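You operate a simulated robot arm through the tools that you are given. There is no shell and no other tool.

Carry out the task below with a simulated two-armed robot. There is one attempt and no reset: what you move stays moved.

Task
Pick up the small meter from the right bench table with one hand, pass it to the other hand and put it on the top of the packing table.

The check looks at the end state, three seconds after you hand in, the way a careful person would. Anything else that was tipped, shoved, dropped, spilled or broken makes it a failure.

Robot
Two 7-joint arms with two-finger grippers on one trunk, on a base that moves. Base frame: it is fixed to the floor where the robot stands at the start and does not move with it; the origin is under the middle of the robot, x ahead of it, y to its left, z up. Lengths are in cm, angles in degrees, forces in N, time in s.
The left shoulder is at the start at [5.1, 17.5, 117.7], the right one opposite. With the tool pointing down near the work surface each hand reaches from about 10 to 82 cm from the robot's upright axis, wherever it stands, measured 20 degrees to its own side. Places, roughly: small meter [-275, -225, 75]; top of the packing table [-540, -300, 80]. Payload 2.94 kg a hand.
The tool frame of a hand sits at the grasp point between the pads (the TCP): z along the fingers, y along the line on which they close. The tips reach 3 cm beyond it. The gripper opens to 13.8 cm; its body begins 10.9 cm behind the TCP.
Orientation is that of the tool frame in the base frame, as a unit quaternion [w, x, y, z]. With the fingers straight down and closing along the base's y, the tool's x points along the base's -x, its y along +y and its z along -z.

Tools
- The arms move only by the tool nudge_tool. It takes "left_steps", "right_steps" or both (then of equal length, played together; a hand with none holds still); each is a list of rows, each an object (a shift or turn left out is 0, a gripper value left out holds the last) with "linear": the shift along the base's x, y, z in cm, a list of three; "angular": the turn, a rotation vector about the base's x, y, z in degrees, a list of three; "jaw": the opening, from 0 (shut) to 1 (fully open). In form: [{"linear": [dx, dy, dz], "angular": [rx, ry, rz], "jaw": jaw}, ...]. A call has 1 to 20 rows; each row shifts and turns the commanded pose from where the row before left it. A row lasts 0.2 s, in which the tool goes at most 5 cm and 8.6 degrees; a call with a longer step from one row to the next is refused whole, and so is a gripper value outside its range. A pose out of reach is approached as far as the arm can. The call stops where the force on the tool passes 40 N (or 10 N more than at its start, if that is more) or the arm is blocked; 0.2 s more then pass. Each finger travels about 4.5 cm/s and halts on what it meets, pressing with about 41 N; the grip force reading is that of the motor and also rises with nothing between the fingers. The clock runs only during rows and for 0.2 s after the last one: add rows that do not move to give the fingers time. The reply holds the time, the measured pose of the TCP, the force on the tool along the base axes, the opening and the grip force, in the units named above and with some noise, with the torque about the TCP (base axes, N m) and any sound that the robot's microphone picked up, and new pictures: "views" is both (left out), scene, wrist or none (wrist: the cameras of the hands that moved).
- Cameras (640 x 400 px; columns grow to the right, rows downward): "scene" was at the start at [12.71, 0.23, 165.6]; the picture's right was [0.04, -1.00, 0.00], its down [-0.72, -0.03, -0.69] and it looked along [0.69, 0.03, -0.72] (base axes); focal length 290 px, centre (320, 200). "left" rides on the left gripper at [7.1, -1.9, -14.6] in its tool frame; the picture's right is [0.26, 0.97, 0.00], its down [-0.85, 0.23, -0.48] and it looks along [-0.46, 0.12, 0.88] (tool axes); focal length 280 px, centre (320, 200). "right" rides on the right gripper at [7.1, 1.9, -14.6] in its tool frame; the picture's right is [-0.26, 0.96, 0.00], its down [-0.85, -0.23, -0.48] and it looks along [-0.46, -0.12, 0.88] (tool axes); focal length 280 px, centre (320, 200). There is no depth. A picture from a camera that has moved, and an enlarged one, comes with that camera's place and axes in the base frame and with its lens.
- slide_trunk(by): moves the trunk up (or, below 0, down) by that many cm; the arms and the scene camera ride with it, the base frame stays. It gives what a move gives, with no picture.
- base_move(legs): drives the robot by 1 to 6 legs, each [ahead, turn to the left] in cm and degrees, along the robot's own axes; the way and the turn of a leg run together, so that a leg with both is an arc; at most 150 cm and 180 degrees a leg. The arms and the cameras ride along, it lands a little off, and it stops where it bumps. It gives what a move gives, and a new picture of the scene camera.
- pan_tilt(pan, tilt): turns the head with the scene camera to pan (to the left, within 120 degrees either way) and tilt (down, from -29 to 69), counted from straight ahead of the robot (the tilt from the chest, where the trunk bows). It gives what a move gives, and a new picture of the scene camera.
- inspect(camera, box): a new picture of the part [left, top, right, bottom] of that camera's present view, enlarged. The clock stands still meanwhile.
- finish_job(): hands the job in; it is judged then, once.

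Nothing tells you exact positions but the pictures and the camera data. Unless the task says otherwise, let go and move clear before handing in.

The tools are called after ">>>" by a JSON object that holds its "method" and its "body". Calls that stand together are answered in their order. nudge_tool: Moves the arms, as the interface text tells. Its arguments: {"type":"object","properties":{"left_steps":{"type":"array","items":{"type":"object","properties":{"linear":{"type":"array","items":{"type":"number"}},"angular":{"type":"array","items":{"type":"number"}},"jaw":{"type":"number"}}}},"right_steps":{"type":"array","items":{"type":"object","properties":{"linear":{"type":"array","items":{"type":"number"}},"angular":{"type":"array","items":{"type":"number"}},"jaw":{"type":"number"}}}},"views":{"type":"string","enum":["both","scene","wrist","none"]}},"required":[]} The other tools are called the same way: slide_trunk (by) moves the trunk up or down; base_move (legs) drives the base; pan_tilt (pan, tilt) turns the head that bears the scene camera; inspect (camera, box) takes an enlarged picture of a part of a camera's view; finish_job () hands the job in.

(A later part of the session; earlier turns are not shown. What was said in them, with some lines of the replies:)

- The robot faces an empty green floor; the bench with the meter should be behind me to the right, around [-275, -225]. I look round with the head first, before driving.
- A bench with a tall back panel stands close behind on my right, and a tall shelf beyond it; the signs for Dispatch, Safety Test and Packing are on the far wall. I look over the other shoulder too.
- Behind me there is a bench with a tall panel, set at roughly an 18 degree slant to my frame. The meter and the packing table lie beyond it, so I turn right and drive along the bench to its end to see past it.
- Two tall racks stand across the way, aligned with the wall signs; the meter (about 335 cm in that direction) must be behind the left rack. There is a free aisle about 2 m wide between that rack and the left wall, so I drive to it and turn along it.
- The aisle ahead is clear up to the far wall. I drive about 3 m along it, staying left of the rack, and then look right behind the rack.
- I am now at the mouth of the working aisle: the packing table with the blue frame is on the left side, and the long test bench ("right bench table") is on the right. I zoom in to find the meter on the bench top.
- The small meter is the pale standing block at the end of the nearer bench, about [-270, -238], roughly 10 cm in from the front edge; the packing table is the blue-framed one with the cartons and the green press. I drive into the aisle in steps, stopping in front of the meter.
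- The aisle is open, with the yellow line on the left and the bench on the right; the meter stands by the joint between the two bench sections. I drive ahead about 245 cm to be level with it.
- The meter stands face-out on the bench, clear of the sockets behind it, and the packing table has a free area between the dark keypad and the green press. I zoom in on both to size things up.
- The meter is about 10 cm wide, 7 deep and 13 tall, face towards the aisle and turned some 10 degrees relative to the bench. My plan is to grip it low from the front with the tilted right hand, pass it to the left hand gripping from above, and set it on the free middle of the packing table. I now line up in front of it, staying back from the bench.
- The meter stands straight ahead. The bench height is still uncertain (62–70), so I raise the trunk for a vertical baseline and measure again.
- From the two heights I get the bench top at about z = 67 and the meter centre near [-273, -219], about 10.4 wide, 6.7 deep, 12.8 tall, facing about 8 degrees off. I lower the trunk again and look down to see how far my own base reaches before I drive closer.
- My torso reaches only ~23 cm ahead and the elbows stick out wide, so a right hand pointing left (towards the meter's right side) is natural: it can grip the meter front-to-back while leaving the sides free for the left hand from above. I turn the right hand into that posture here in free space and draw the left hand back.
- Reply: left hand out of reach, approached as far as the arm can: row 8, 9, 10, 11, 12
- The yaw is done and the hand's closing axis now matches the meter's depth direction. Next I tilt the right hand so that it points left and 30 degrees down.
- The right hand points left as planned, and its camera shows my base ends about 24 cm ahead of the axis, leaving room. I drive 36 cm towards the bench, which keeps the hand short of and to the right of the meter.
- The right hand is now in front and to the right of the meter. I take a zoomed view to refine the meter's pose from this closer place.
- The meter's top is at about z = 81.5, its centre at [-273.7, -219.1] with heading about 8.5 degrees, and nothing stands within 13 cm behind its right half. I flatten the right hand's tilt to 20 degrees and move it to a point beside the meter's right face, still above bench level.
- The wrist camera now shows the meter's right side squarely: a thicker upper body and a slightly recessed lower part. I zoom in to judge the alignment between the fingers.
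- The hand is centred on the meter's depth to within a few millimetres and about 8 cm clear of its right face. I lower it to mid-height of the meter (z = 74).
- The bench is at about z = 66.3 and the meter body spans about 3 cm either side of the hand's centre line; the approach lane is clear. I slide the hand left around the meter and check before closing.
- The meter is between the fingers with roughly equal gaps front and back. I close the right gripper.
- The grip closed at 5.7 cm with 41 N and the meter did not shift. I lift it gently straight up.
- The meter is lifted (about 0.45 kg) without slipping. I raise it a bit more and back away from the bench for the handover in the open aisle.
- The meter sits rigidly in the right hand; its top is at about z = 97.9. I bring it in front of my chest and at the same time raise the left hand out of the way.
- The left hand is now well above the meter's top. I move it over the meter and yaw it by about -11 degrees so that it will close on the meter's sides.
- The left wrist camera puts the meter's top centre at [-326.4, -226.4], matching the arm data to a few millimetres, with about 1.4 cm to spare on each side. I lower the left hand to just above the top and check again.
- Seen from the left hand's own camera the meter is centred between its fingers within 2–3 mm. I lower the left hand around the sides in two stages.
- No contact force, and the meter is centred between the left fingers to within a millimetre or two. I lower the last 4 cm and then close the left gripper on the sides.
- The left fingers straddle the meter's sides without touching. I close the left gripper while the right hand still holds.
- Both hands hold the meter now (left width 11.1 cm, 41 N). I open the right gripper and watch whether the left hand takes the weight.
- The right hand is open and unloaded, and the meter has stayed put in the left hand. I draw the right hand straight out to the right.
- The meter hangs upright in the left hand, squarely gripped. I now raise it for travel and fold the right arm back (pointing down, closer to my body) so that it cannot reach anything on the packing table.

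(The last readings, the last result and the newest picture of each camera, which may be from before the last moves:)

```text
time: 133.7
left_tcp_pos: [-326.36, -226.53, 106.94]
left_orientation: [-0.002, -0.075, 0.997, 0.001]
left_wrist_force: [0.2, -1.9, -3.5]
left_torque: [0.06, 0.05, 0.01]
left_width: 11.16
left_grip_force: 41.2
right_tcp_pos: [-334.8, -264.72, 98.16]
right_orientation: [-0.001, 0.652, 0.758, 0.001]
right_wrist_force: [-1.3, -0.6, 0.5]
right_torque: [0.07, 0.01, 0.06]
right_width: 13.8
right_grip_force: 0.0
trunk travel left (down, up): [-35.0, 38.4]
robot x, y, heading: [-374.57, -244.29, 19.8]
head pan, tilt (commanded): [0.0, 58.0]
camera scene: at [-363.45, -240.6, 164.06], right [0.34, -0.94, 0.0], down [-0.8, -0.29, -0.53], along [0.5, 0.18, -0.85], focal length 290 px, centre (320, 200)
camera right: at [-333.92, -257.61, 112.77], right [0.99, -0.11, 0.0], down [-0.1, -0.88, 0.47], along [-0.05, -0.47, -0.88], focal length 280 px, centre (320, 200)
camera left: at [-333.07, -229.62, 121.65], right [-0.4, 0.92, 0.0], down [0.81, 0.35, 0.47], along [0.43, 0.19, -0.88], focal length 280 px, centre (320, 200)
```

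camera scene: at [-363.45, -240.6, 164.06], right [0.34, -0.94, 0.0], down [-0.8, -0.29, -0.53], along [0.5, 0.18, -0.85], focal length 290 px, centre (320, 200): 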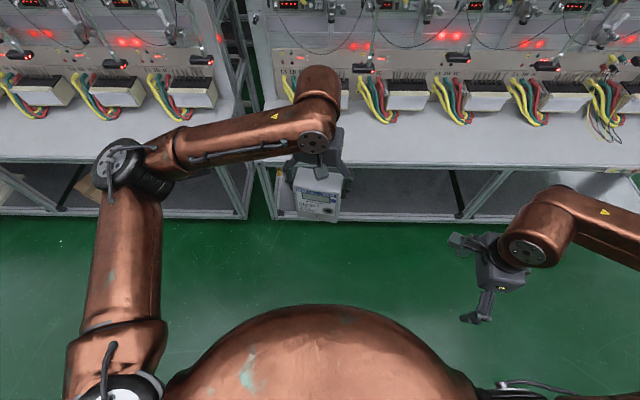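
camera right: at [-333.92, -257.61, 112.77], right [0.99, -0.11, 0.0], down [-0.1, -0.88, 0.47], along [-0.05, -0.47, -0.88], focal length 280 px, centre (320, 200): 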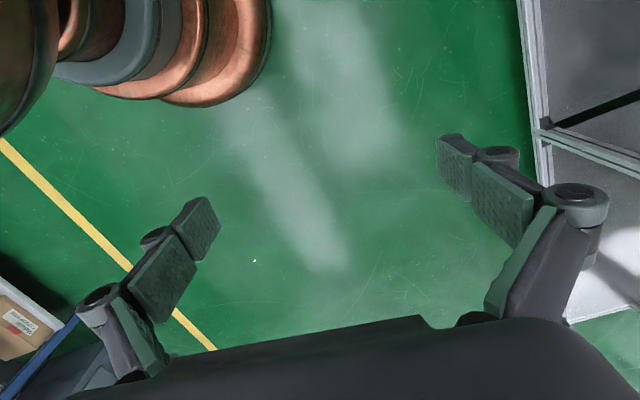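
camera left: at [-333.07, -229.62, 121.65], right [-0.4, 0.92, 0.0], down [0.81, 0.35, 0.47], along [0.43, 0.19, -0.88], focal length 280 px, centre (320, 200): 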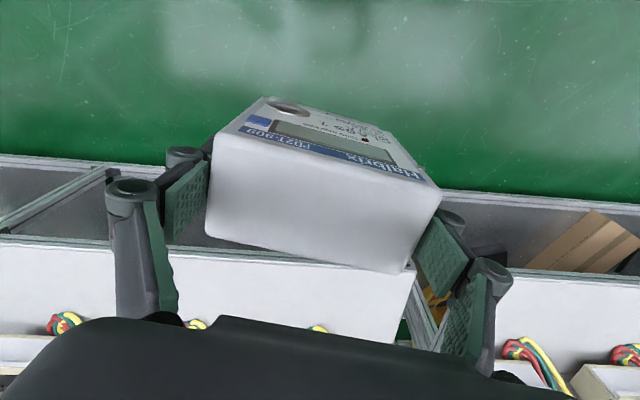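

The right arm is folded and the meter is secure at travel height. I turn left, shift about 29 cm along the aisle, and turn on to face the packing table, still at a safe distance.

>>> {"method": "base_move", "body": {"legs": [[0, 89], [29, 0], [0, 90]]}}

>>> {"method": "pan_tilt", "body": {"pan": 0, "tilt": 40}}

```text
time: 143.3
left_tcp_pos: [-431.94, -232.41, 106.99]
left_orientation: [-0.001, 0.998, 0.056, 0.001]
left_wrist_force: [0.2, 0.2, -4.2]
left_torque: [0.01, 0.0, 0.02]
left_width: 11.12
left_grip_force: 41.3
right_tcp_pos: [-422.11, -194.38, 98.24]
right_orientation: [0.001, 0.746, -0.665, 0.0]
right_wrist_force: [0.6, 0.2, -0.2]
right_torque: [0.01, 0.0, 0.02]
right_width: 13.8
right_grip_force: 0.1
trunk travel left (down, up): [-35.0, 38.4]
robot x, y, heading: [-383.11, -216.55, -162.5]
head pan, tilt (commanded): [0.0, 58.0]
camera scene: at [-394.39, -220.06, 164.05], right [-0.31, 0.95, 0.0], down [0.81, 0.26, -0.53], along [-0.5, -0.16, -0.85], focal length 290 px, centre (320, 200)
```

scene: 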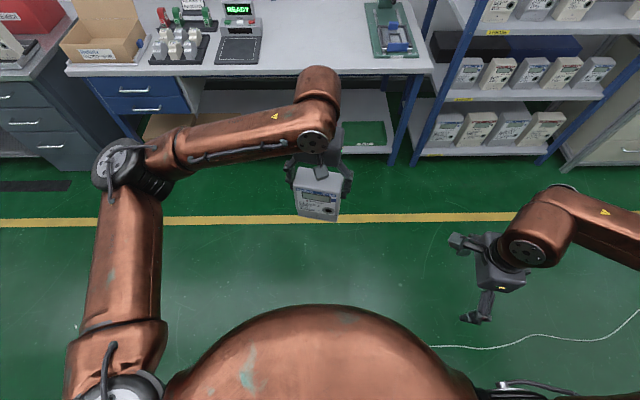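

```text
time: 144.1
left_tcp_pos: [-431.79, -232.38, 106.91]
left_orientation: [0.0, 0.998, 0.056, 0.002]
left_wrist_force: [0.6, -0.4, -4.8]
left_torque: [-0.03, -0.02, -0.01]
left_width: 11.12
left_grip_force: 41.0
right_tcp_pos: [-422.03, -194.46, 98.18]
right_orientation: [0.002, 0.747, -0.665, 0.001]
right_wrist_force: [-0.5, 1.1, 0.1]
right_torque: [0.02, 0.0, 0.05]
right_width: 13.81
right_grip_force: 0.0
trunk travel left (down, up): [-35.0, 38.4]
robot x, y, heading: [-382.82, -216.34, -161.8]
head pan, tilt (commanded): [0.0, 40.0]
camera scene: at [-395.93, -220.49, 166.48], right [-0.31, 0.95, 0.0], down [0.61, 0.2, -0.77], along [-0.73, -0.23, -0.64], focal length 290 px, centre (320, 200)
```

scene: 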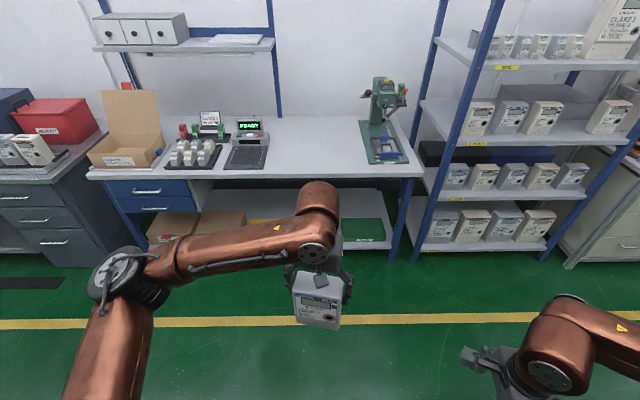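

I now face the packing table; the free patch between the keypad and the press lies straight ahead. I measure it with zoomed views, and again with the trunk raised to get its height.

>>> {"method": "inspect", "body": {"camera": "scene", "box": [200, 70, 440, 220]}}

>>> {"method": "slide_trunk", "body": {"by": 30}}

>>> {"method": "inspect", "body": {"camera": "scene", "box": [200, 90, 440, 240]}}

```text
2.67 times, centred on (320, 145) of scene
camera zoom: at [-395.93, -220.49, 166.48], right [-0.31, 0.95, 0.0], down [0.61, 0.2, -0.77], along [-0.73, -0.23, -0.64], focal length 774 px, centre (320, 347)
```

zoom: 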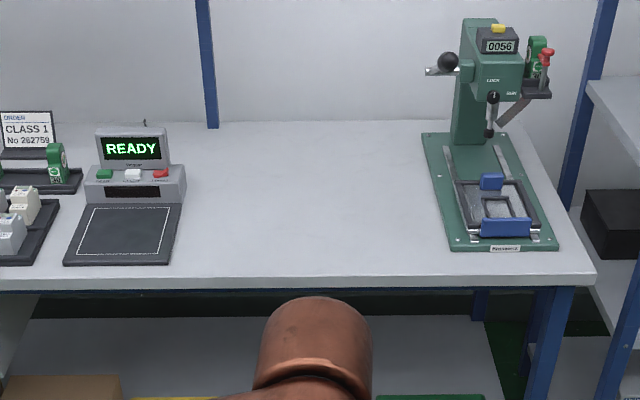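

```text
time: 147.1
left_tcp_pos: [-431.9, -232.27, 136.92]
left_orientation: [0.0, 0.998, 0.055, 0.003]
left_wrist_force: [0.3, 0.2, -4.4]
left_torque: [0.0, 0.0, -0.01]
left_width: 11.13
left_grip_force: 40.8
right_tcp_pos: [-422.13, -194.34, 128.16]
right_orientation: [0.002, 0.747, -0.665, 0.002]
right_wrist_force: [-0.5, -0.2, -0.7]
right_torque: [-0.01, -0.03, -0.01]
right_width: 13.81
right_grip_force: 0.1
trunk travel left (down, up): [-65.0, 8.4]
robot x, y, heading: [-383.04, -216.22, -162.3]
head pan, tilt (commanded): [0.0, 40.0]
```

```text
2.67 times, centred on (320, 165) of scene
camera zoom: at [-389.71, -218.49, 196.48], right [-0.31, 0.95, 0.0], down [0.61, 0.2, -0.77], along [-0.73, -0.23, -0.64], focal length 774 px, centre (320, 293)
```

zoom: 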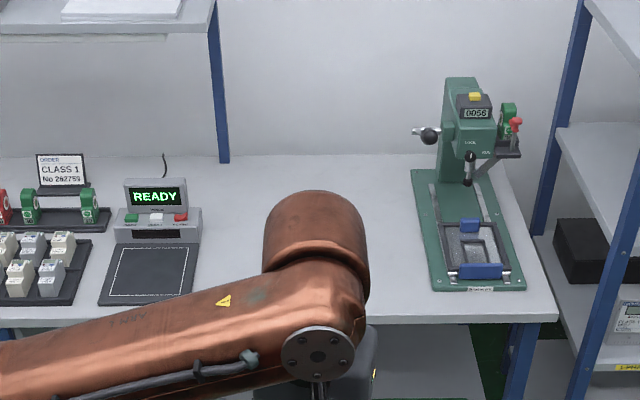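

The table top is at about z = 80–82, its front edge about 136 cm ahead of my axis, and the free patch spans about 28 cm to each side of my centre line. With trunk and meter raised I drive most of the way towards it.

>>> {"method": "base_move", "body": {"legs": [[70, 0]]}}

>>> {"method": "pan_tilt", "body": {"pan": 0, "tilt": 55}}

```text
time: 150.9
left_tcp_pos: [-497.99, -252.94, 136.97]
left_orientation: [0.0, 0.999, 0.052, 0.002]
left_wrist_force: [-0.2, 0.0, -4.3]
left_torque: [0.01, -0.01, 0.0]
left_width: 11.14
left_grip_force: 40.5
right_tcp_pos: [-488.08, -215.14, 128.28]
right_orientation: [0.002, 0.744, -0.668, 0.001]
right_wrist_force: [0.1, -1.0, -0.8]
right_torque: [0.04, 0.01, 0.01]
right_width: 13.81
right_grip_force: 0.2
trunk travel left (down, up): [-65.0, 8.4]
robot x, y, heading: [-449.22, -237.28, -162.6]
head pan, tilt (commanded): [0.0, 40.0]
camera scene: at [-455.72, -239.38, 196.49], right [-0.3, 0.95, 0.0], down [0.61, 0.19, -0.77], along [-0.73, -0.23, -0.64], focal length 290 px, centre (320, 200)
```

scene: 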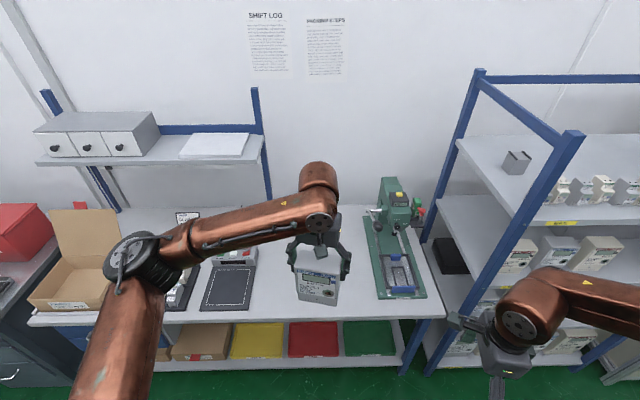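

```text
time: 151.7
left_tcp_pos: [-497.94, -253.05, 136.91]
left_orientation: [-0.001, 0.999, 0.052, 0.003]
left_wrist_force: [0.1, -0.1, -3.6]
left_torque: [0.01, -0.02, -0.01]
left_width: 11.12
left_grip_force: 40.6
right_tcp_pos: [-488.02, -215.04, 128.33]
right_orientation: [0.002, 0.744, -0.668, 0.001]
right_wrist_force: [-0.3, -0.4, -0.2]
right_torque: [0.01, 0.0, 0.03]
right_width: 13.79
right_grip_force: 0.0
trunk travel left (down, up): [-65.0, 8.4]
robot x, y, heading: [-449.38, -237.13, -162.4]
head pan, tilt (commanded): [0.0, 55.0]
camera scene: at [-454.54, -239.01, 194.43], right [-0.3, 0.95, 0.0], down [0.78, 0.24, -0.57], along [-0.55, -0.17, -0.82], focal length 290 px, centre (320, 200)
```

scene: 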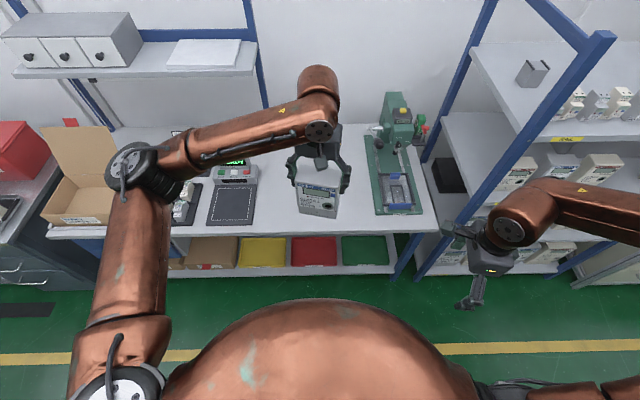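

The meter hangs over the table line and the free patch is ahead. The right forearm keeps about 12 cm from the shelf rack on the right, so I drive only 22 cm more and let the left arm reach the rest.

>>> {"method": "base_move", "body": {"legs": [[22, 0]]}}

>>> {"method": "pan_tilt", "body": {"pan": -35, "tilt": 45}}

```text
time: 153.4
left_tcp_pos: [-518.69, -259.37, 137.19]
left_orientation: [0.0, 0.999, 0.052, 0.0]
left_wrist_force: [1.6, 0.8, -4.6]
left_torque: [-0.02, 0.06, 0.02]
left_width: 11.12
left_grip_force: 40.7
right_tcp_pos: [-508.7, -221.55, 128.25]
right_orientation: [0.003, 0.744, -0.668, 0.0]
right_wrist_force: [-0.4, 0.9, -0.1]
right_torque: [-0.03, 0.05, 0.02]
right_width: 13.8
right_grip_force: 0.1
trunk travel left (down, up): [-65.0, 8.4]
robot x, y, heading: [-470.16, -243.61, -162.6]
head pan, tilt (commanded): [0.0, 55.0]
camera scene: at [-474.93, -245.42, 194.44], right [-0.3, 0.95, 0.0], down [0.78, 0.24, -0.58], along [-0.55, -0.17, -0.82], focal length 290 px, centre (320, 200)
```

scene: 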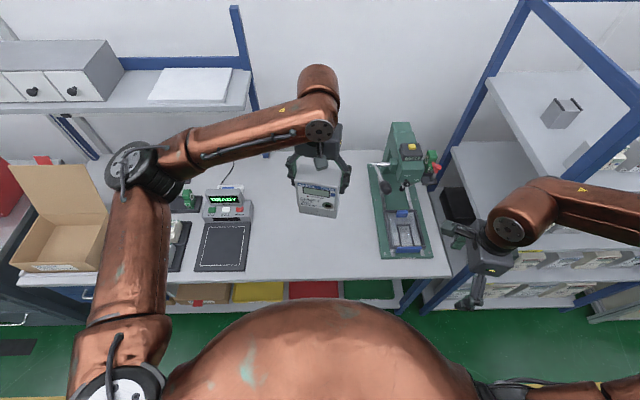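

```text
time: 154.4
left_tcp_pos: [-518.76, -259.42, 136.92]
left_orientation: [0.0, 0.999, 0.051, 0.002]
left_wrist_force: [-0.5, 0.2, -4.6]
left_torque: [-0.03, 0.01, 0.01]
left_width: 11.11
left_grip_force: 40.8
right_tcp_pos: [-508.77, -221.57, 128.35]
right_orientation: [0.001, 0.744, -0.668, 0.0]
right_wrist_force: [-0.3, 1.1, -0.2]
right_torque: [0.0, 0.03, 0.0]
right_width: 13.79
right_grip_force: 0.0
trunk travel left (down, up): [-65.0, 8.4]
robot x, y, heading: [-470.37, -243.68, -162.6]
head pan, tilt (commanded): [-35.0, 45.0]
camera scene: at [-476.15, -240.9, 195.77], right [0.3, 0.95, 0.0], down [0.67, -0.21, -0.71], along [-0.67, 0.21, -0.71], focal length 290 px, centre (320, 200)
```

scene: 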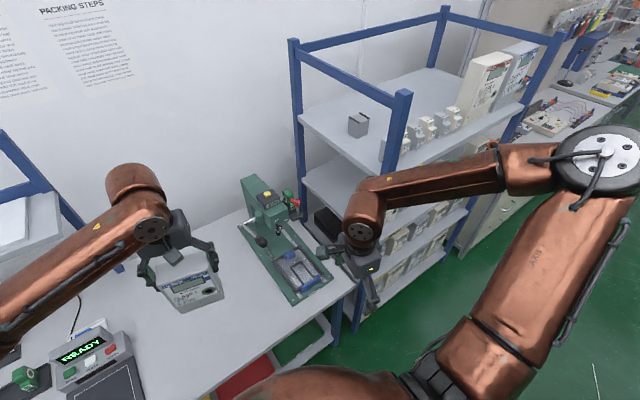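

All clear: the left hand is over the front of the table and the right arm is about 11 cm from the rack. I extend the left arm 12 cm over the free patch and square the meter with the table edge, still high above it.

>>> {"method": "nudge_tool", "body": {"left_steps": [{"linear": [-2.7, -1.4, 0], "angular": [0, 0, 3.1]}, {"linear": [-2.7, -1.4, 0], "angular": [0, 0, 3.1]}, {"linear": [-2.7, -1.4, 0], "angular": [0, 0, 3.1]}, {"linear": [-2.75, -1.3, 0], "angular": [0, 0, 3.1]}, {}], "views": "wrist"}}

>>> {"method": "pan_tilt", "body": {"pan": 0, "tilt": 50}}

```text
time: 155.6
left_tcp_pos: [-529.71, -264.86, 137.01]
left_orientation: [0.0, 0.987, 0.159, 0.002]
left_wrist_force: [0.4, -1.1, -3.9]
left_torque: [0.0, 0.03, -0.01]
left_width: 11.09
left_grip_force: 40.7
right_tcp_pos: [-508.93, -221.6, 128.23]
right_orientation: [0.001, 0.744, -0.668, 0.0]
right_wrist_force: [-0.1, -0.3, 0.7]
right_torque: [0.0, 0.02, 0.0]
right_width: 13.79
right_grip_force: 0.0
trunk travel left (down, up): [-65.0, 8.4]
robot x, y, heading: [-470.22, -243.31, -162.6]
head pan, tilt (commanded): [-35.0, 45.0]
camera left: at [-523.68, -261.0, 151.64], right [0.55, -0.83, 0.0], down [-0.73, -0.49, 0.47], along [-0.39, -0.26, -0.88], focal length 280 px, centre (320, 200)
```

left: 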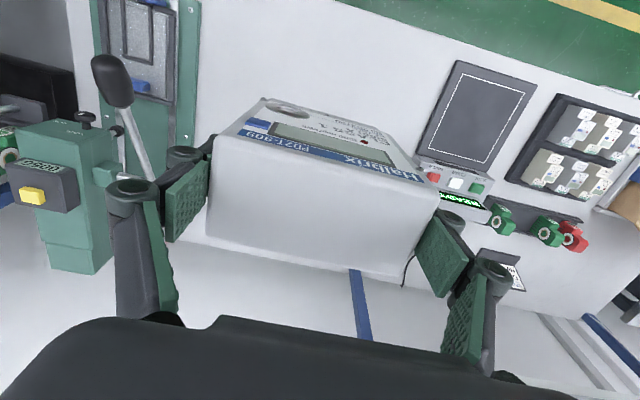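

```text
time: 156.6
left_tcp_pos: [-529.89, -264.91, 136.92]
left_orientation: [-0.001, 0.987, 0.16, 0.002]
left_wrist_force: [0.6, 0.0, -3.6]
left_torque: [0.01, 0.01, 0.0]
left_width: 11.15
left_grip_force: 41.9
right_tcp_pos: [-508.87, -221.66, 128.24]
right_orientation: [0.001, 0.744, -0.668, -0.001]
right_wrist_force: [-0.4, 0.8, 0.3]
right_torque: [0.02, 0.01, -0.02]
right_width: 13.81
right_grip_force: 0.2
trunk travel left (down, up): [-65.0, 8.4]
robot x, y, heading: [-470.22, -243.84, -162.9]
head pan, tilt (commanded): [0.0, 50.0]
camera scene: at [-475.96, -245.69, 195.07], right [-0.3, 0.95, 0.0], down [0.73, 0.23, -0.64], along [-0.61, -0.19, -0.77], focal length 290 px, centre (320, 200)
```

scene: 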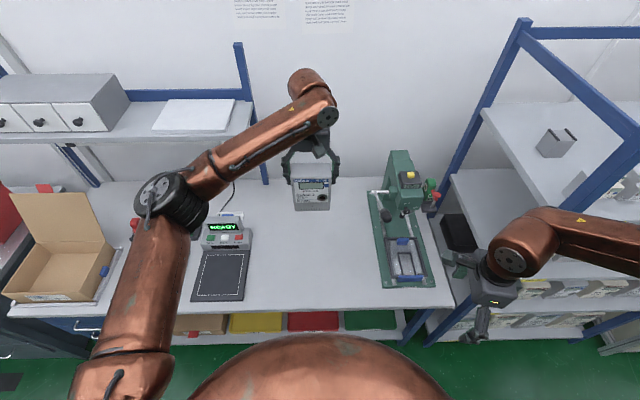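

The meter is over the free patch, squared with the table, about 25 cm clear of the press lever, and the left elbow stays high. I lower the trunk 30 cm and look again.

>>> {"method": "slide_trunk", "body": {"by": -30}}

>>> {"method": "pan_tilt", "body": {"pan": 0, "tilt": 45}}

>>> {"method": "inspect", "body": {"camera": "left", "box": [0, 0, 640, 400]}}

```text
time: 159.6
left_tcp_pos: [-529.82, -264.95, 106.96]
left_orientation: [0.0, 0.987, 0.16, 0.002]
left_wrist_force: [0.7, -0.8, -4.7]
left_torque: [0.0, 0.01, 0.04]
left_width: 11.14
left_grip_force: 41.0
right_tcp_pos: [-508.83, -221.61, 98.26]
right_orientation: [0.001, 0.744, -0.668, 0.0]
right_wrist_force: [0.3, -1.2, -0.1]
right_torque: [0.0, 0.0, 0.0]
right_width: 13.81
right_grip_force: 0.1
trunk travel left (down, up): [-35.0, 38.4]
robot x, y, heading: [-470.12, -243.97, -162.5]
head pan, tilt (commanded): [0.0, 50.0]
```

```text
time: 160.2
left_tcp_pos: [-529.78, -265.03, 106.96]
left_orientation: [0.0, 0.987, 0.16, 0.002]
left_wrist_force: [-0.1, 0.5, -5.1]
left_torque: [-0.01, -0.02, -0.03]
left_width: 11.12
left_grip_force: 40.9
right_tcp_pos: [-509.01, -221.62, 98.21]
right_orientation: [0.001, 0.744, -0.668, 0.001]
right_wrist_force: [-1.5, -1.0, -0.2]
right_torque: [0.02, 0.0, 0.01]
right_width: 13.84
right_grip_force: 0.0
trunk travel left (down, up): [-35.0, 38.4]
robot x, y, heading: [-470.07, -244.08, -162.6]
head pan, tilt (commanded): [0.0, 45.0]
camera scene: at [-482.64, -247.81, 165.76], right [-0.3, 0.95, 0.0], down [0.68, 0.21, -0.71], along [-0.67, -0.21, -0.71], focal length 290 px, centre (320, 200)
```

scene: 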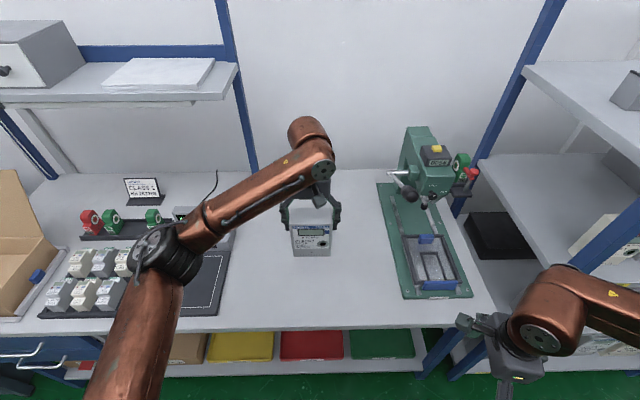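

```text
1.00 times, centred on (320, 200) of left (not enlarged: the box is as wide or as high as the picture)
camera zoom: at [-523.77, -261.0, 121.63], right [0.55, -0.83, 0.0], down [-0.73, -0.49, 0.47], along [-0.39, -0.26, -0.88], focal length 280 px, centre (320, 200)
```

zoom: 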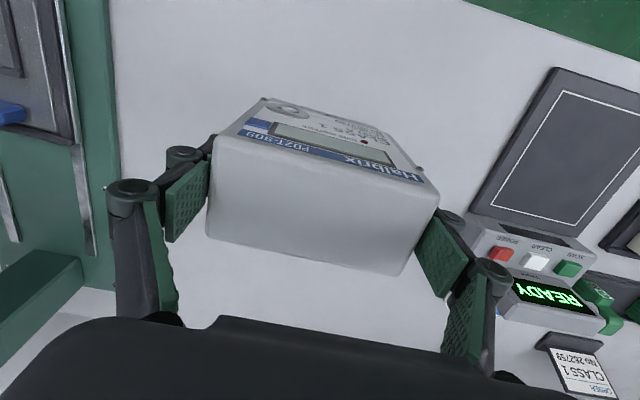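

The meter's base is now about 10–14 cm above the table. I lower the left hand 8 cm straight down and check the remaining gap.

>>> {"method": "nudge_tool", "body": {"left_steps": [{"linear": [0, 0, -2]}, {"linear": [0, 0, -2]}, {"linear": [0, 0, -2]}, {"linear": [0, 0, -2]}, {}], "views": "both"}}

>>> {"method": "inspect", "body": {"camera": "scene", "box": [220, 180, 420, 305]}}

```text
time: 161.4
left_tcp_pos: [-529.77, -265.09, 99.1]
left_orientation: [0.0, 0.987, 0.16, 0.001]
left_wrist_force: [-0.3, 0.1, -4.2]
left_torque: [-0.05, 0.04, 0.0]
left_width: 11.13
left_grip_force: 41.5
right_tcp_pos: [-508.98, -221.63, 98.22]
right_orientation: [0.001, 0.744, -0.668, 0.0]
right_wrist_force: [0.5, 0.2, 0.9]
right_torque: [-0.02, 0.03, 0.01]
right_width: 13.78
right_grip_force: 0.1
trunk travel left (down, up): [-35.0, 38.4]
robot x, y, heading: [-470.43, -243.86, -162.7]
head pan, tilt (commanded): [0.0, 45.0]
camera scene: at [-482.61, -247.79, 165.77], right [-0.3, 0.95, 0.0], down [0.68, 0.21, -0.71], along [-0.67, -0.21, -0.71], focal length 290 px, centre (320, 200)
camera left: at [-523.74, -261.03, 113.71], right [0.55, -0.83, 0.0], down [-0.73, -0.49, 0.47], along [-0.39, -0.26, -0.88], focal length 280 px, centre (320, 200)
```

scene: 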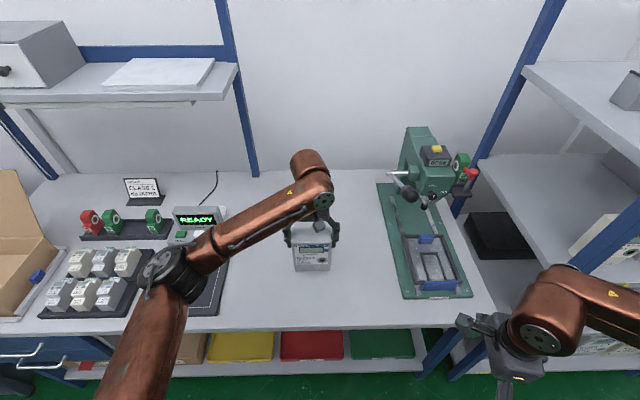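
left: 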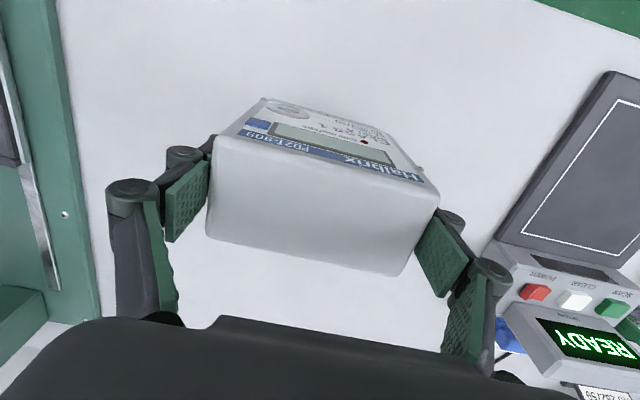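

```text
3.20 times, centred on (320, 242) of scene
camera zoom: at [-482.61, -247.79, 165.77], right [-0.3, 0.95, 0.0], down [0.68, 0.21, -0.71], along [-0.67, -0.21, -0.71], focal length 928 px, centre (320, 64)
```

zoom: 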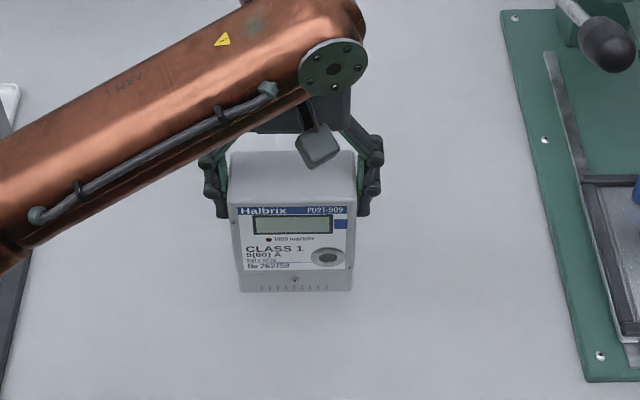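

The press base plate triangulates to z = 82.7, so the table is near 81 and the meter's base near 86.3. I lower 4 cm more and then creep down in small steps.

>>> {"method": "nudge_tool", "body": {"left_steps": [{"linear": [0, 0, -1]}, {"linear": [0, 0, -1]}, {"linear": [0, 0, -1]}, {"linear": [0, 0, -0.7]}, {}], "views": "scene"}}

>>> {"method": "inspect", "body": {"camera": "scene", "box": [220, 200, 420, 325]}}

```text
time: 162.6
left_tcp_pos: [-529.77, -265.08, 95.29]
left_orientation: [0.0, 0.987, 0.16, 0.003]
left_wrist_force: [0.0, 1.4, -3.7]
left_torque: [-0.01, -0.02, -0.06]
left_width: 11.1
left_grip_force: 40.9
right_tcp_pos: [-508.84, -221.64, 98.2]
right_orientation: [0.001, 0.744, -0.668, 0.0]
right_wrist_force: [-0.6, 0.9, 0.2]
right_torque: [0.0, 0.0, 0.01]
right_width: 13.82
right_grip_force: 0.0
trunk travel left (down, up): [-35.0, 38.4]
robot x, y, heading: [-470.12, -243.8, -162.4]
head pan, tilt (commanded): [0.0, 45.0]
camera scene: at [-482.62, -247.8, 165.76], right [-0.3, 0.95, 0.0], down [0.68, 0.21, -0.71], along [-0.67, -0.21, -0.71], focal length 290 px, centre (320, 200)
```

scene: 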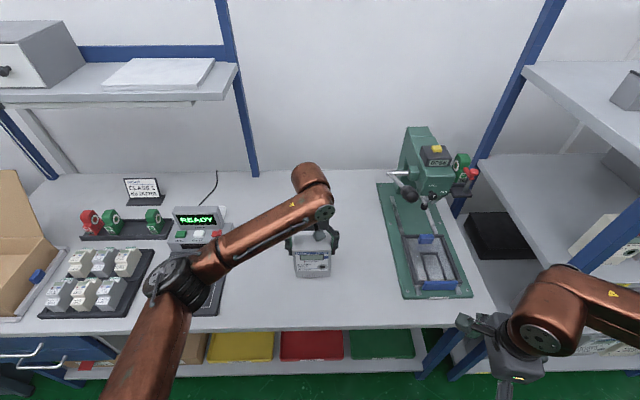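

```text
3.20 times, centred on (320, 262) of scene
camera zoom: at [-482.62, -247.8, 165.76], right [-0.3, 0.95, 0.0], down [0.68, 0.21, -0.71], along [-0.67, -0.21, -0.71], focal length 928 px, centre (320, 0)
```

zoom: 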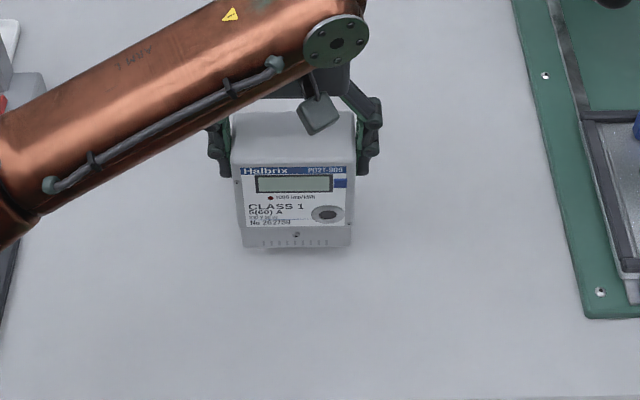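

About 1.5 cm remain under the meter. I creep down and watch the force.

>>> {"method": "nudge_tool", "body": {"left_steps": [{"linear": [0, 0, -0.3]}, {"linear": [0, 0, -0.3]}, {"linear": [0, 0, -0.3]}, {}], "views": "none"}}

>>> {"method": "inspect", "body": {"camera": "scene", "box": [260, 220, 380, 295]}}

```text
time: 163.6
left_tcp_pos: [-529.92, -264.94, 94.47]
left_orientation: [0.0, 0.987, 0.16, 0.002]
left_wrist_force: [0.9, 0.1, -4.5]
left_torque: [0.0, 0.0, -0.01]
left_width: 11.12
left_grip_force: 41.1
right_tcp_pos: [-508.95, -221.61, 98.41]
right_orientation: [0.001, 0.744, -0.668, 0.0]
right_wrist_force: [1.2, -0.2, 0.0]
right_torque: [-0.02, 0.0, 0.01]
right_width: 13.82
right_grip_force: 0.0
trunk travel left (down, up): [-35.0, 38.4]
robot x, y, heading: [-470.29, -243.89, -162.9]
head pan, tilt (commanded): [0.0, 45.0]
```

```text
5.33 times, centred on (320, 258) of scene
camera zoom: at [-482.63, -247.81, 165.76], right [-0.3, 0.95, 0.0], down [0.68, 0.21, -0.71], along [-0.67, -0.21, -0.71], focal length 1547 px, centre (320, -107)
```

zoom: 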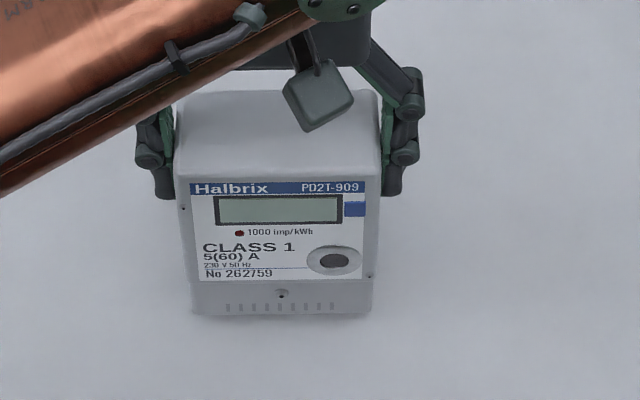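

Still free of contact (only the 4.5 N weight shows). I creep on in 2 mm steps.

>>> {"method": "nudge_tool", "body": {"left_steps": [{"linear": [0, 0, -0.2]}, {"linear": [0, 0, -0.2]}, {"linear": [0, 0, -0.2]}, {}], "views": "none"}}

```text
time: 164.6
left_tcp_pos: [-529.89, -264.99, 93.72]
left_orientation: [-0.001, 0.987, 0.16, 0.002]
left_wrist_force: [-0.3, -0.7, -5.2]
left_torque: [0.04, 0.01, 0.03]
left_width: 11.1
left_grip_force: 40.8
right_tcp_pos: [-508.93, -221.55, 98.21]
right_orientation: [0.001, 0.744, -0.668, 0.001]
right_wrist_force: [0.0, -1.1, -0.4]
right_torque: [-0.01, 0.01, 0.0]
right_width: 13.78
right_grip_force: 0.0
trunk travel left (down, up): [-35.0, 38.4]
robot x, y, heading: [-470.6, -243.89, -162.6]
head pan, tilt (commanded): [0.0, 45.0]
```

The meter still hangs free; its base should be within about 1 cm of the table. I continue the slow descent.

>>> {"method": "nudge_tool", "body": {"left_steps": [{"linear": [0, 0, -0.2]}, {"linear": [0, 0, -0.2]}, {}], "views": "none"}}

>>> {"method": "inspect", "body": {"camera": "scene", "box": [260, 220, 380, 295]}}

```text
time: 165.4
left_tcp_pos: [-529.83, -264.93, 93.44]
left_orientation: [-0.001, 0.987, 0.16, 0.002]
left_wrist_force: [0.4, 0.1, -4.4]
left_torque: [0.0, 0.01, 0.01]
left_width: 11.13
left_grip_force: 40.5
right_tcp_pos: [-509.03, -221.6, 98.19]
right_orientation: [0.0, 0.744, -0.668, 0.001]
right_wrist_force: [-0.5, -0.3, -0.7]
right_torque: [0.01, -0.02, 0.0]
right_width: 13.79
right_grip_force: 0.1
trunk travel left (down, up): [-35.0, 38.4]
robot x, y, heading: [-470.15, -243.68, -162.6]
head pan, tilt (commanded): [0.0, 45.0]
```

```text
5.33 times, centred on (320, 258) of scene
camera zoom: at [-482.63, -247.81, 165.76], right [-0.3, 0.95, 0.0], down [0.68, 0.21, -0.71], along [-0.67, -0.21, -0.71], focal length 1547 px, centre (320, -107)
```

zoom: 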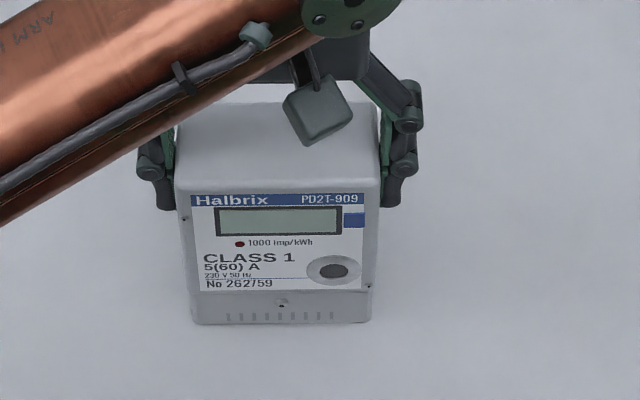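

The contact shadow is closing in at the base. I keep going in 2 mm steps, reading the force after each few.

>>> {"method": "nudge_tool", "body": {"left_steps": [{"linear": [0, 0, -0.2]}, {"linear": [0, 0, -0.2]}, {}], "views": "none"}}

```text
time: 166.2
left_tcp_pos: [-529.72, -264.92, 93.25]
left_orientation: [-0.001, 0.987, 0.159, 0.0]
left_wrist_force: [0.7, -1.8, 19.8]
left_torque: [-0.14, -0.64, -0.19]
left_width: 11.14
left_grip_force: 41.0
right_tcp_pos: [-508.84, -221.63, 98.35]
right_orientation: [0.002, 0.745, -0.668, 0.001]
right_wrist_force: [0.1, -0.5, 0.0]
right_torque: [-0.01, -0.01, -0.02]
right_width: 13.8
right_grip_force: 0.1
trunk travel left (down, up): [-35.0, 38.4]
robot x, y, heading: [-470.42, -243.91, -162.7]
head pan, tilt (commanded): [0.0, 45.0]
```

Contact: the force jumped to about +20 N, so the meter now rests on the table. I ease back 2 mm to take the pressure off before opening.

>>> {"method": "nudge_tool", "body": {"left_steps": [{"linear": [0, 0, 0.18]}, {}], "views": "none"}}

>>> {"method": "inspect", "body": {"camera": "scene", "box": [260, 220, 380, 295]}}

```text
time: 166.8
left_tcp_pos: [-529.79, -264.9, 93.25]
left_orientation: [-0.002, 0.987, 0.159, 0.0]
left_wrist_force: [-5.4, -1.5, 16.6]
left_torque: [0.23, 0.4, 0.04]
left_width: 11.15
left_grip_force: 40.5
right_tcp_pos: [-508.88, -221.61, 98.3]
right_orientation: [0.002, 0.745, -0.667, 0.001]
right_wrist_force: [0.2, 0.8, 0.5]
right_torque: [-0.02, -0.03, 0.0]
right_width: 13.81
right_grip_force: 0.1
trunk travel left (down, up): [-35.0, 38.4]
robot x, y, heading: [-470.54, -243.99, -162.7]
head pan, tilt (commanded): [0.0, 45.0]
```

```text
5.33 times, centred on (320, 258) of scene
camera zoom: at [-482.5, -247.76, 165.78], right [-0.3, 0.95, 0.0], down [0.67, 0.21, -0.71], along [-0.68, -0.21, -0.71], focal length 1547 px, centre (320, -107)
```

zoom: 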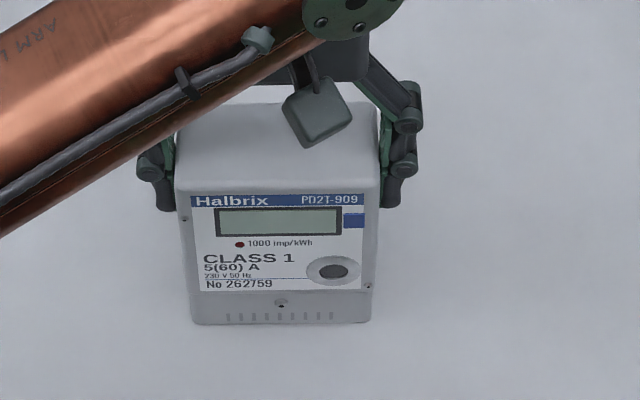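

Still about 17 N upward, so I ease up slightly more.

>>> {"method": "nudge_tool", "body": {"left_steps": [{"linear": [0, 0, 0.12]}, {}], "views": "none"}}

```text
time: 167.4
left_tcp_pos: [-529.8, -264.95, 93.23]
left_orientation: [0.0, 0.987, 0.16, 0.002]
left_wrist_force: [-4.3, -0.1, 10.5]
left_torque: [0.72, 0.61, 0.19]
left_width: 11.13
left_grip_force: 40.3
right_tcp_pos: [-508.79, -221.63, 98.26]
right_orientation: [0.001, 0.745, -0.668, -0.001]
right_wrist_force: [-1.0, -0.2, 0.0]
right_torque: [0.0, 0.01, 0.0]
right_width: 13.79
right_grip_force: 0.1
trunk travel left (down, up): [-35.0, 38.4]
robot x, y, heading: [-470.4, -243.94, -162.7]
head pan, tilt (commanded): [0.0, 45.0]
```

The load is down to about 10 N; one more millimetre up.

>>> {"method": "nudge_tool", "body": {"left_steps": [{"linear": [0, 0, 0.1]}, {}], "views": "none"}}

```text
time: 168.0
left_tcp_pos: [-529.76, -264.95, 93.23]
left_orientation: [0.001, 0.987, 0.16, 0.003]
left_wrist_force: [0.1, 1.1, 0.3]
left_torque: [0.51, 0.12, 0.05]
left_width: 11.14
left_grip_force: 40.8
right_tcp_pos: [-508.89, -221.58, 98.24]
right_orientation: [0.001, 0.744, -0.668, 0.001]
right_wrist_force: [-0.2, -0.1, 0.3]
right_torque: [-0.02, 0.0, 0.01]
right_width: 13.79
right_grip_force: 0.1
trunk travel left (down, up): [-35.0, 38.4]
robot x, y, heading: [-470.19, -243.8, -162.7]
head pan, tilt (commanded): [0.0, 45.0]
```

The table now carries the meter (net force about zero). I open the left gripper.

>>> {"method": "nudge_tool", "body": {"left_steps": [{"jaw": 0.85}, {"jaw": 0.9}, {"jaw": 1.0}, {"jaw": 1.0}, {}, {}], "views": "both"}}

>>> {"method": "inspect", "body": {"camera": "scene", "box": [260, 220, 380, 295]}}

```text
time: 169.4
left_tcp_pos: [-529.81, -264.87, 93.38]
left_orientation: [0.0, 0.987, 0.16, 0.001]
left_wrist_force: [-0.2, -0.3, 0.7]
left_torque: [0.0, -0.01, -0.01]
left_width: 13.78
left_grip_force: 0.1
right_tcp_pos: [-508.94, -221.63, 98.27]
right_orientation: [0.002, 0.745, -0.667, 0.0]
right_wrist_force: [-0.2, -0.5, -0.4]
right_torque: [0.01, 0.05, -0.03]
right_width: 13.81
right_grip_force: 0.1
trunk travel left (down, up): [-35.0, 38.4]
robot x, y, heading: [-469.94, -244.13, -162.6]
head pan, tilt (commanded): [0.0, 45.0]
camera scene: at [-482.59, -247.79, 165.77], right [-0.3, 0.95, 0.0], down [0.68, 0.21, -0.71], along [-0.67, -0.21, -0.71], focal length 290 px, centre (320, 200)
camera left: at [-523.77, -260.99, 108.05], right [0.55, -0.83, 0.0], down [-0.73, -0.49, 0.47], along [-0.39, -0.26, -0.88], focal length 280 px, centre (320, 200)
```

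scene: 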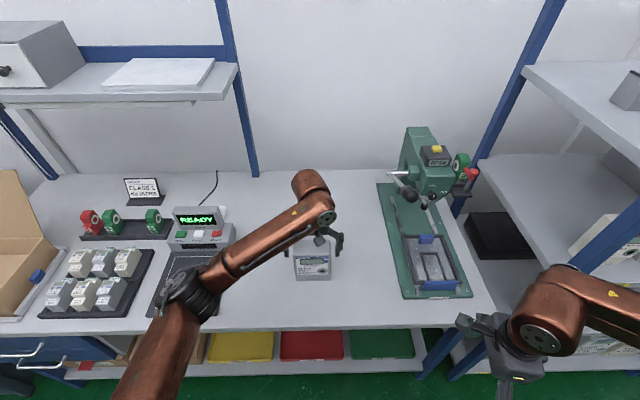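
left: 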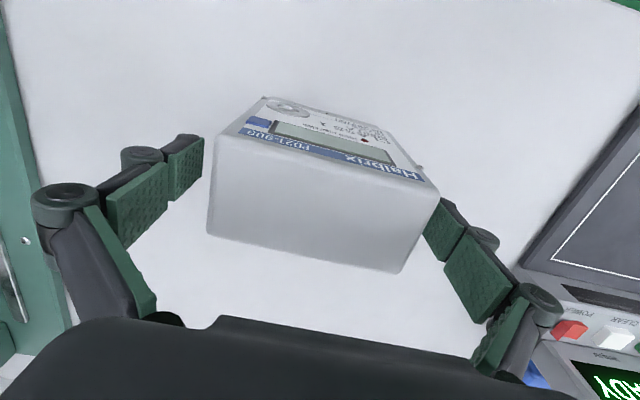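

```text
5.33 times, centred on (320, 258) of scene
camera zoom: at [-482.59, -247.79, 165.77], right [-0.3, 0.95, 0.0], down [0.68, 0.21, -0.71], along [-0.67, -0.21, -0.71], focal length 1547 px, centre (320, -107)
```

zoom: 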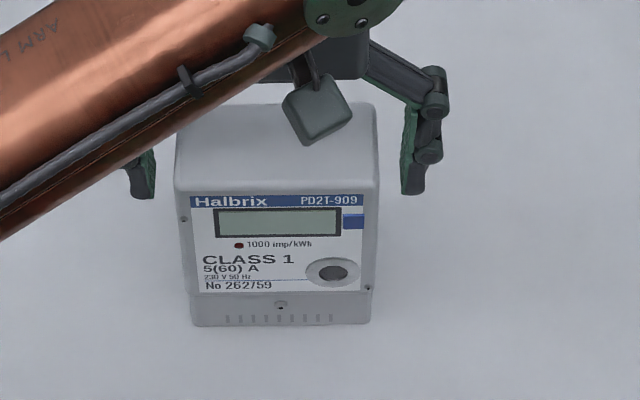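

The meter stands upright on the table with both fingers clear of its sides. I lift the left hand straight up.

>>> {"method": "nudge_tool", "body": {"left_steps": [{"linear": [0, 0, 1]}, {"linear": [0, 0, 1.5]}, {"linear": [0, 0, 2]}, {"linear": [0, 0, 2]}, {"linear": [0, 0, 2]}, {"linear": [0, 0, 2.5]}, {"linear": [0, 0, 2.5]}, {"linear": [0, 0, 2.5]}, {}], "views": "both"}}

```text
time: 171.4
left_tcp_pos: [-529.87, -264.99, 109.56]
left_orientation: [0.0, 0.987, 0.16, 0.001]
left_wrist_force: [0.0, -0.8, -0.1]
left_torque: [0.01, -0.01, 0.02]
left_width: 13.79
left_grip_force: 0.2
right_tcp_pos: [-508.95, -221.75, 98.2]
right_orientation: [0.001, 0.744, -0.668, 0.001]
right_wrist_force: [-0.5, 1.5, -0.4]
right_torque: [0.0, -0.02, 0.0]
right_width: 13.8
right_grip_force: 0.1
trunk travel left (down, up): [-35.0, 38.4]
robot x, y, heading: [-470.17, -243.82, -162.6]
head pan, tilt (commanded): [0.0, 45.0]
camera scene: at [-482.63, -247.82, 165.76], right [-0.3, 0.95, 0.0], down [0.68, 0.21, -0.71], along [-0.67, -0.21, -0.71], focal length 290 px, centre (320, 200)
camera left: at [-523.72, -261.03, 124.13], right [0.55, -0.83, 0.0], down [-0.73, -0.49, 0.47], along [-0.39, -0.26, -0.88], focal length 280 px, centre (320, 200)
```

scene: 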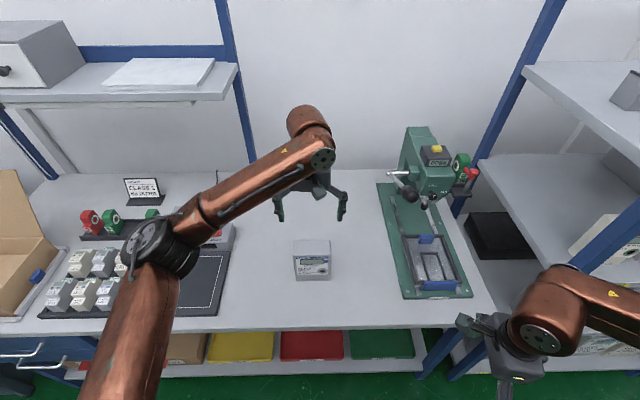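
left: 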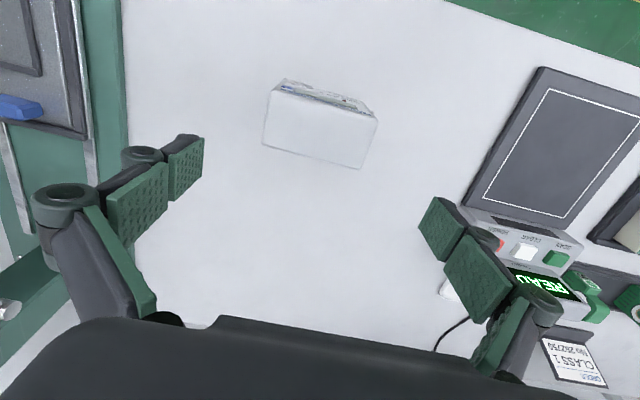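

The meter stands upright and undisturbed, and the left hand is clear above it. I raise the trunk a little and back away from the table before handing in.

>>> {"method": "slide_trunk", "body": {"by": 15}}

>>> {"method": "base_move", "body": {"legs": [[-50, 0]]}}

>>> {"method": "inspect", "body": {"camera": "scene", "box": [100, 50, 500, 300]}}

```text
time: 173.2
left_tcp_pos: [-529.76, -265.04, 124.37]
left_orientation: [0.0, 0.987, 0.16, 0.002]
left_wrist_force: [-0.5, 0.5, 0.6]
left_torque: [0.02, -0.02, -0.02]
left_width: 13.78
left_grip_force: 0.0
right_tcp_pos: [-508.92, -221.55, 113.21]
right_orientation: [0.0, 0.745, -0.667, 0.001]
right_wrist_force: [-0.9, 0.1, 0.1]
right_torque: [0.03, 0.02, 0.01]
right_width: 13.78
right_grip_force: 0.0
trunk travel left (down, up): [-50.0, 23.4]
robot x, y, heading: [-470.23, -243.4, -162.8]
head pan, tilt (commanded): [0.0, 45.0]
```

```text
time: 176.1
left_tcp_pos: [-483.03, -250.33, 124.46]
left_orientation: [0.0, 0.987, 0.159, 0.002]
left_wrist_force: [-0.2, 0.1, 0.5]
left_torque: [0.01, 0.01, 0.01]
left_width: 13.79
left_grip_force: 0.0
right_tcp_pos: [-462.16, -207.06, 113.28]
right_orientation: [0.002, 0.744, -0.668, 0.0]
right_wrist_force: [0.6, -0.4, 0.2]
right_torque: [-0.01, 0.03, 0.01]
right_width: 13.79
right_grip_force: 0.0
trunk travel left (down, up): [-50.0, 23.4]
robot x, y, heading: [-423.63, -228.98, -162.7]
head pan, tilt (commanded): [0.0, 45.0]
camera scene: at [-430.88, -231.6, 180.79], right [-0.3, 0.95, 0.0], down [0.67, 0.21, -0.71], along [-0.67, -0.21, -0.71], focal length 290 px, centre (320, 200)
```

scene: 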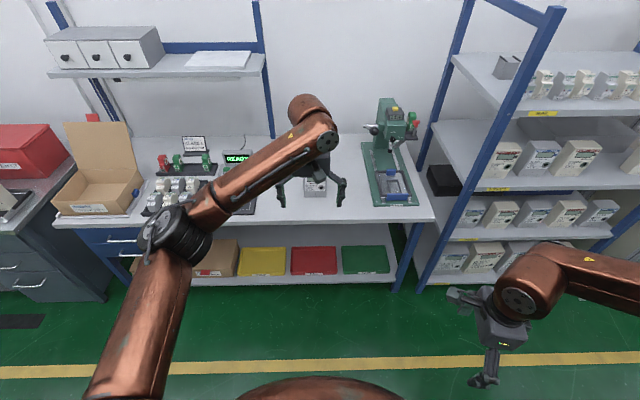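

```text
1.60 times, centred on (300, 175) of scene
camera zoom: at [-430.88, -231.6, 180.79], right [-0.3, 0.95, 0.0], down [0.67, 0.21, -0.71], along [-0.67, -0.21, -0.71], focal length 464 px, centre (352, 240)
```

zoom: 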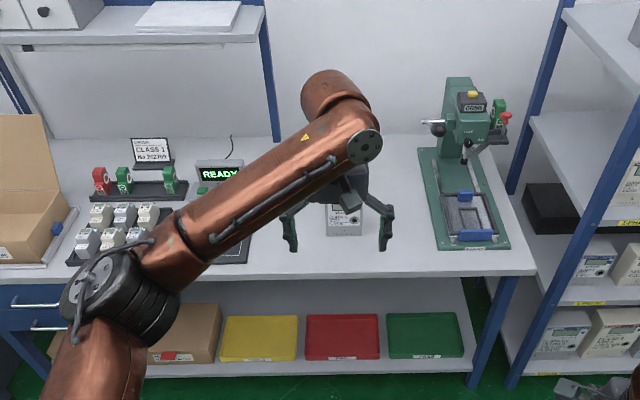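

The meter stands upright on the free part of the packing table top, nothing else has moved, both hands are empty and clear, and the robot has backed off. I hand in the job.

>>> {"method": "finish_job", "body": {}}

```text
The job is handed in.
```

The small meter is now standing upright on top of the packing table, in the free space between the keypad and the green press. I picked it up from the right bench table with the right hand and passed it to the left hand, which set it down.

As far as I could see, nothing else was touched or moved. Both hands were open and clear, and the robot had backed away from the table before I handed in. The check's result hasn't come back to me.
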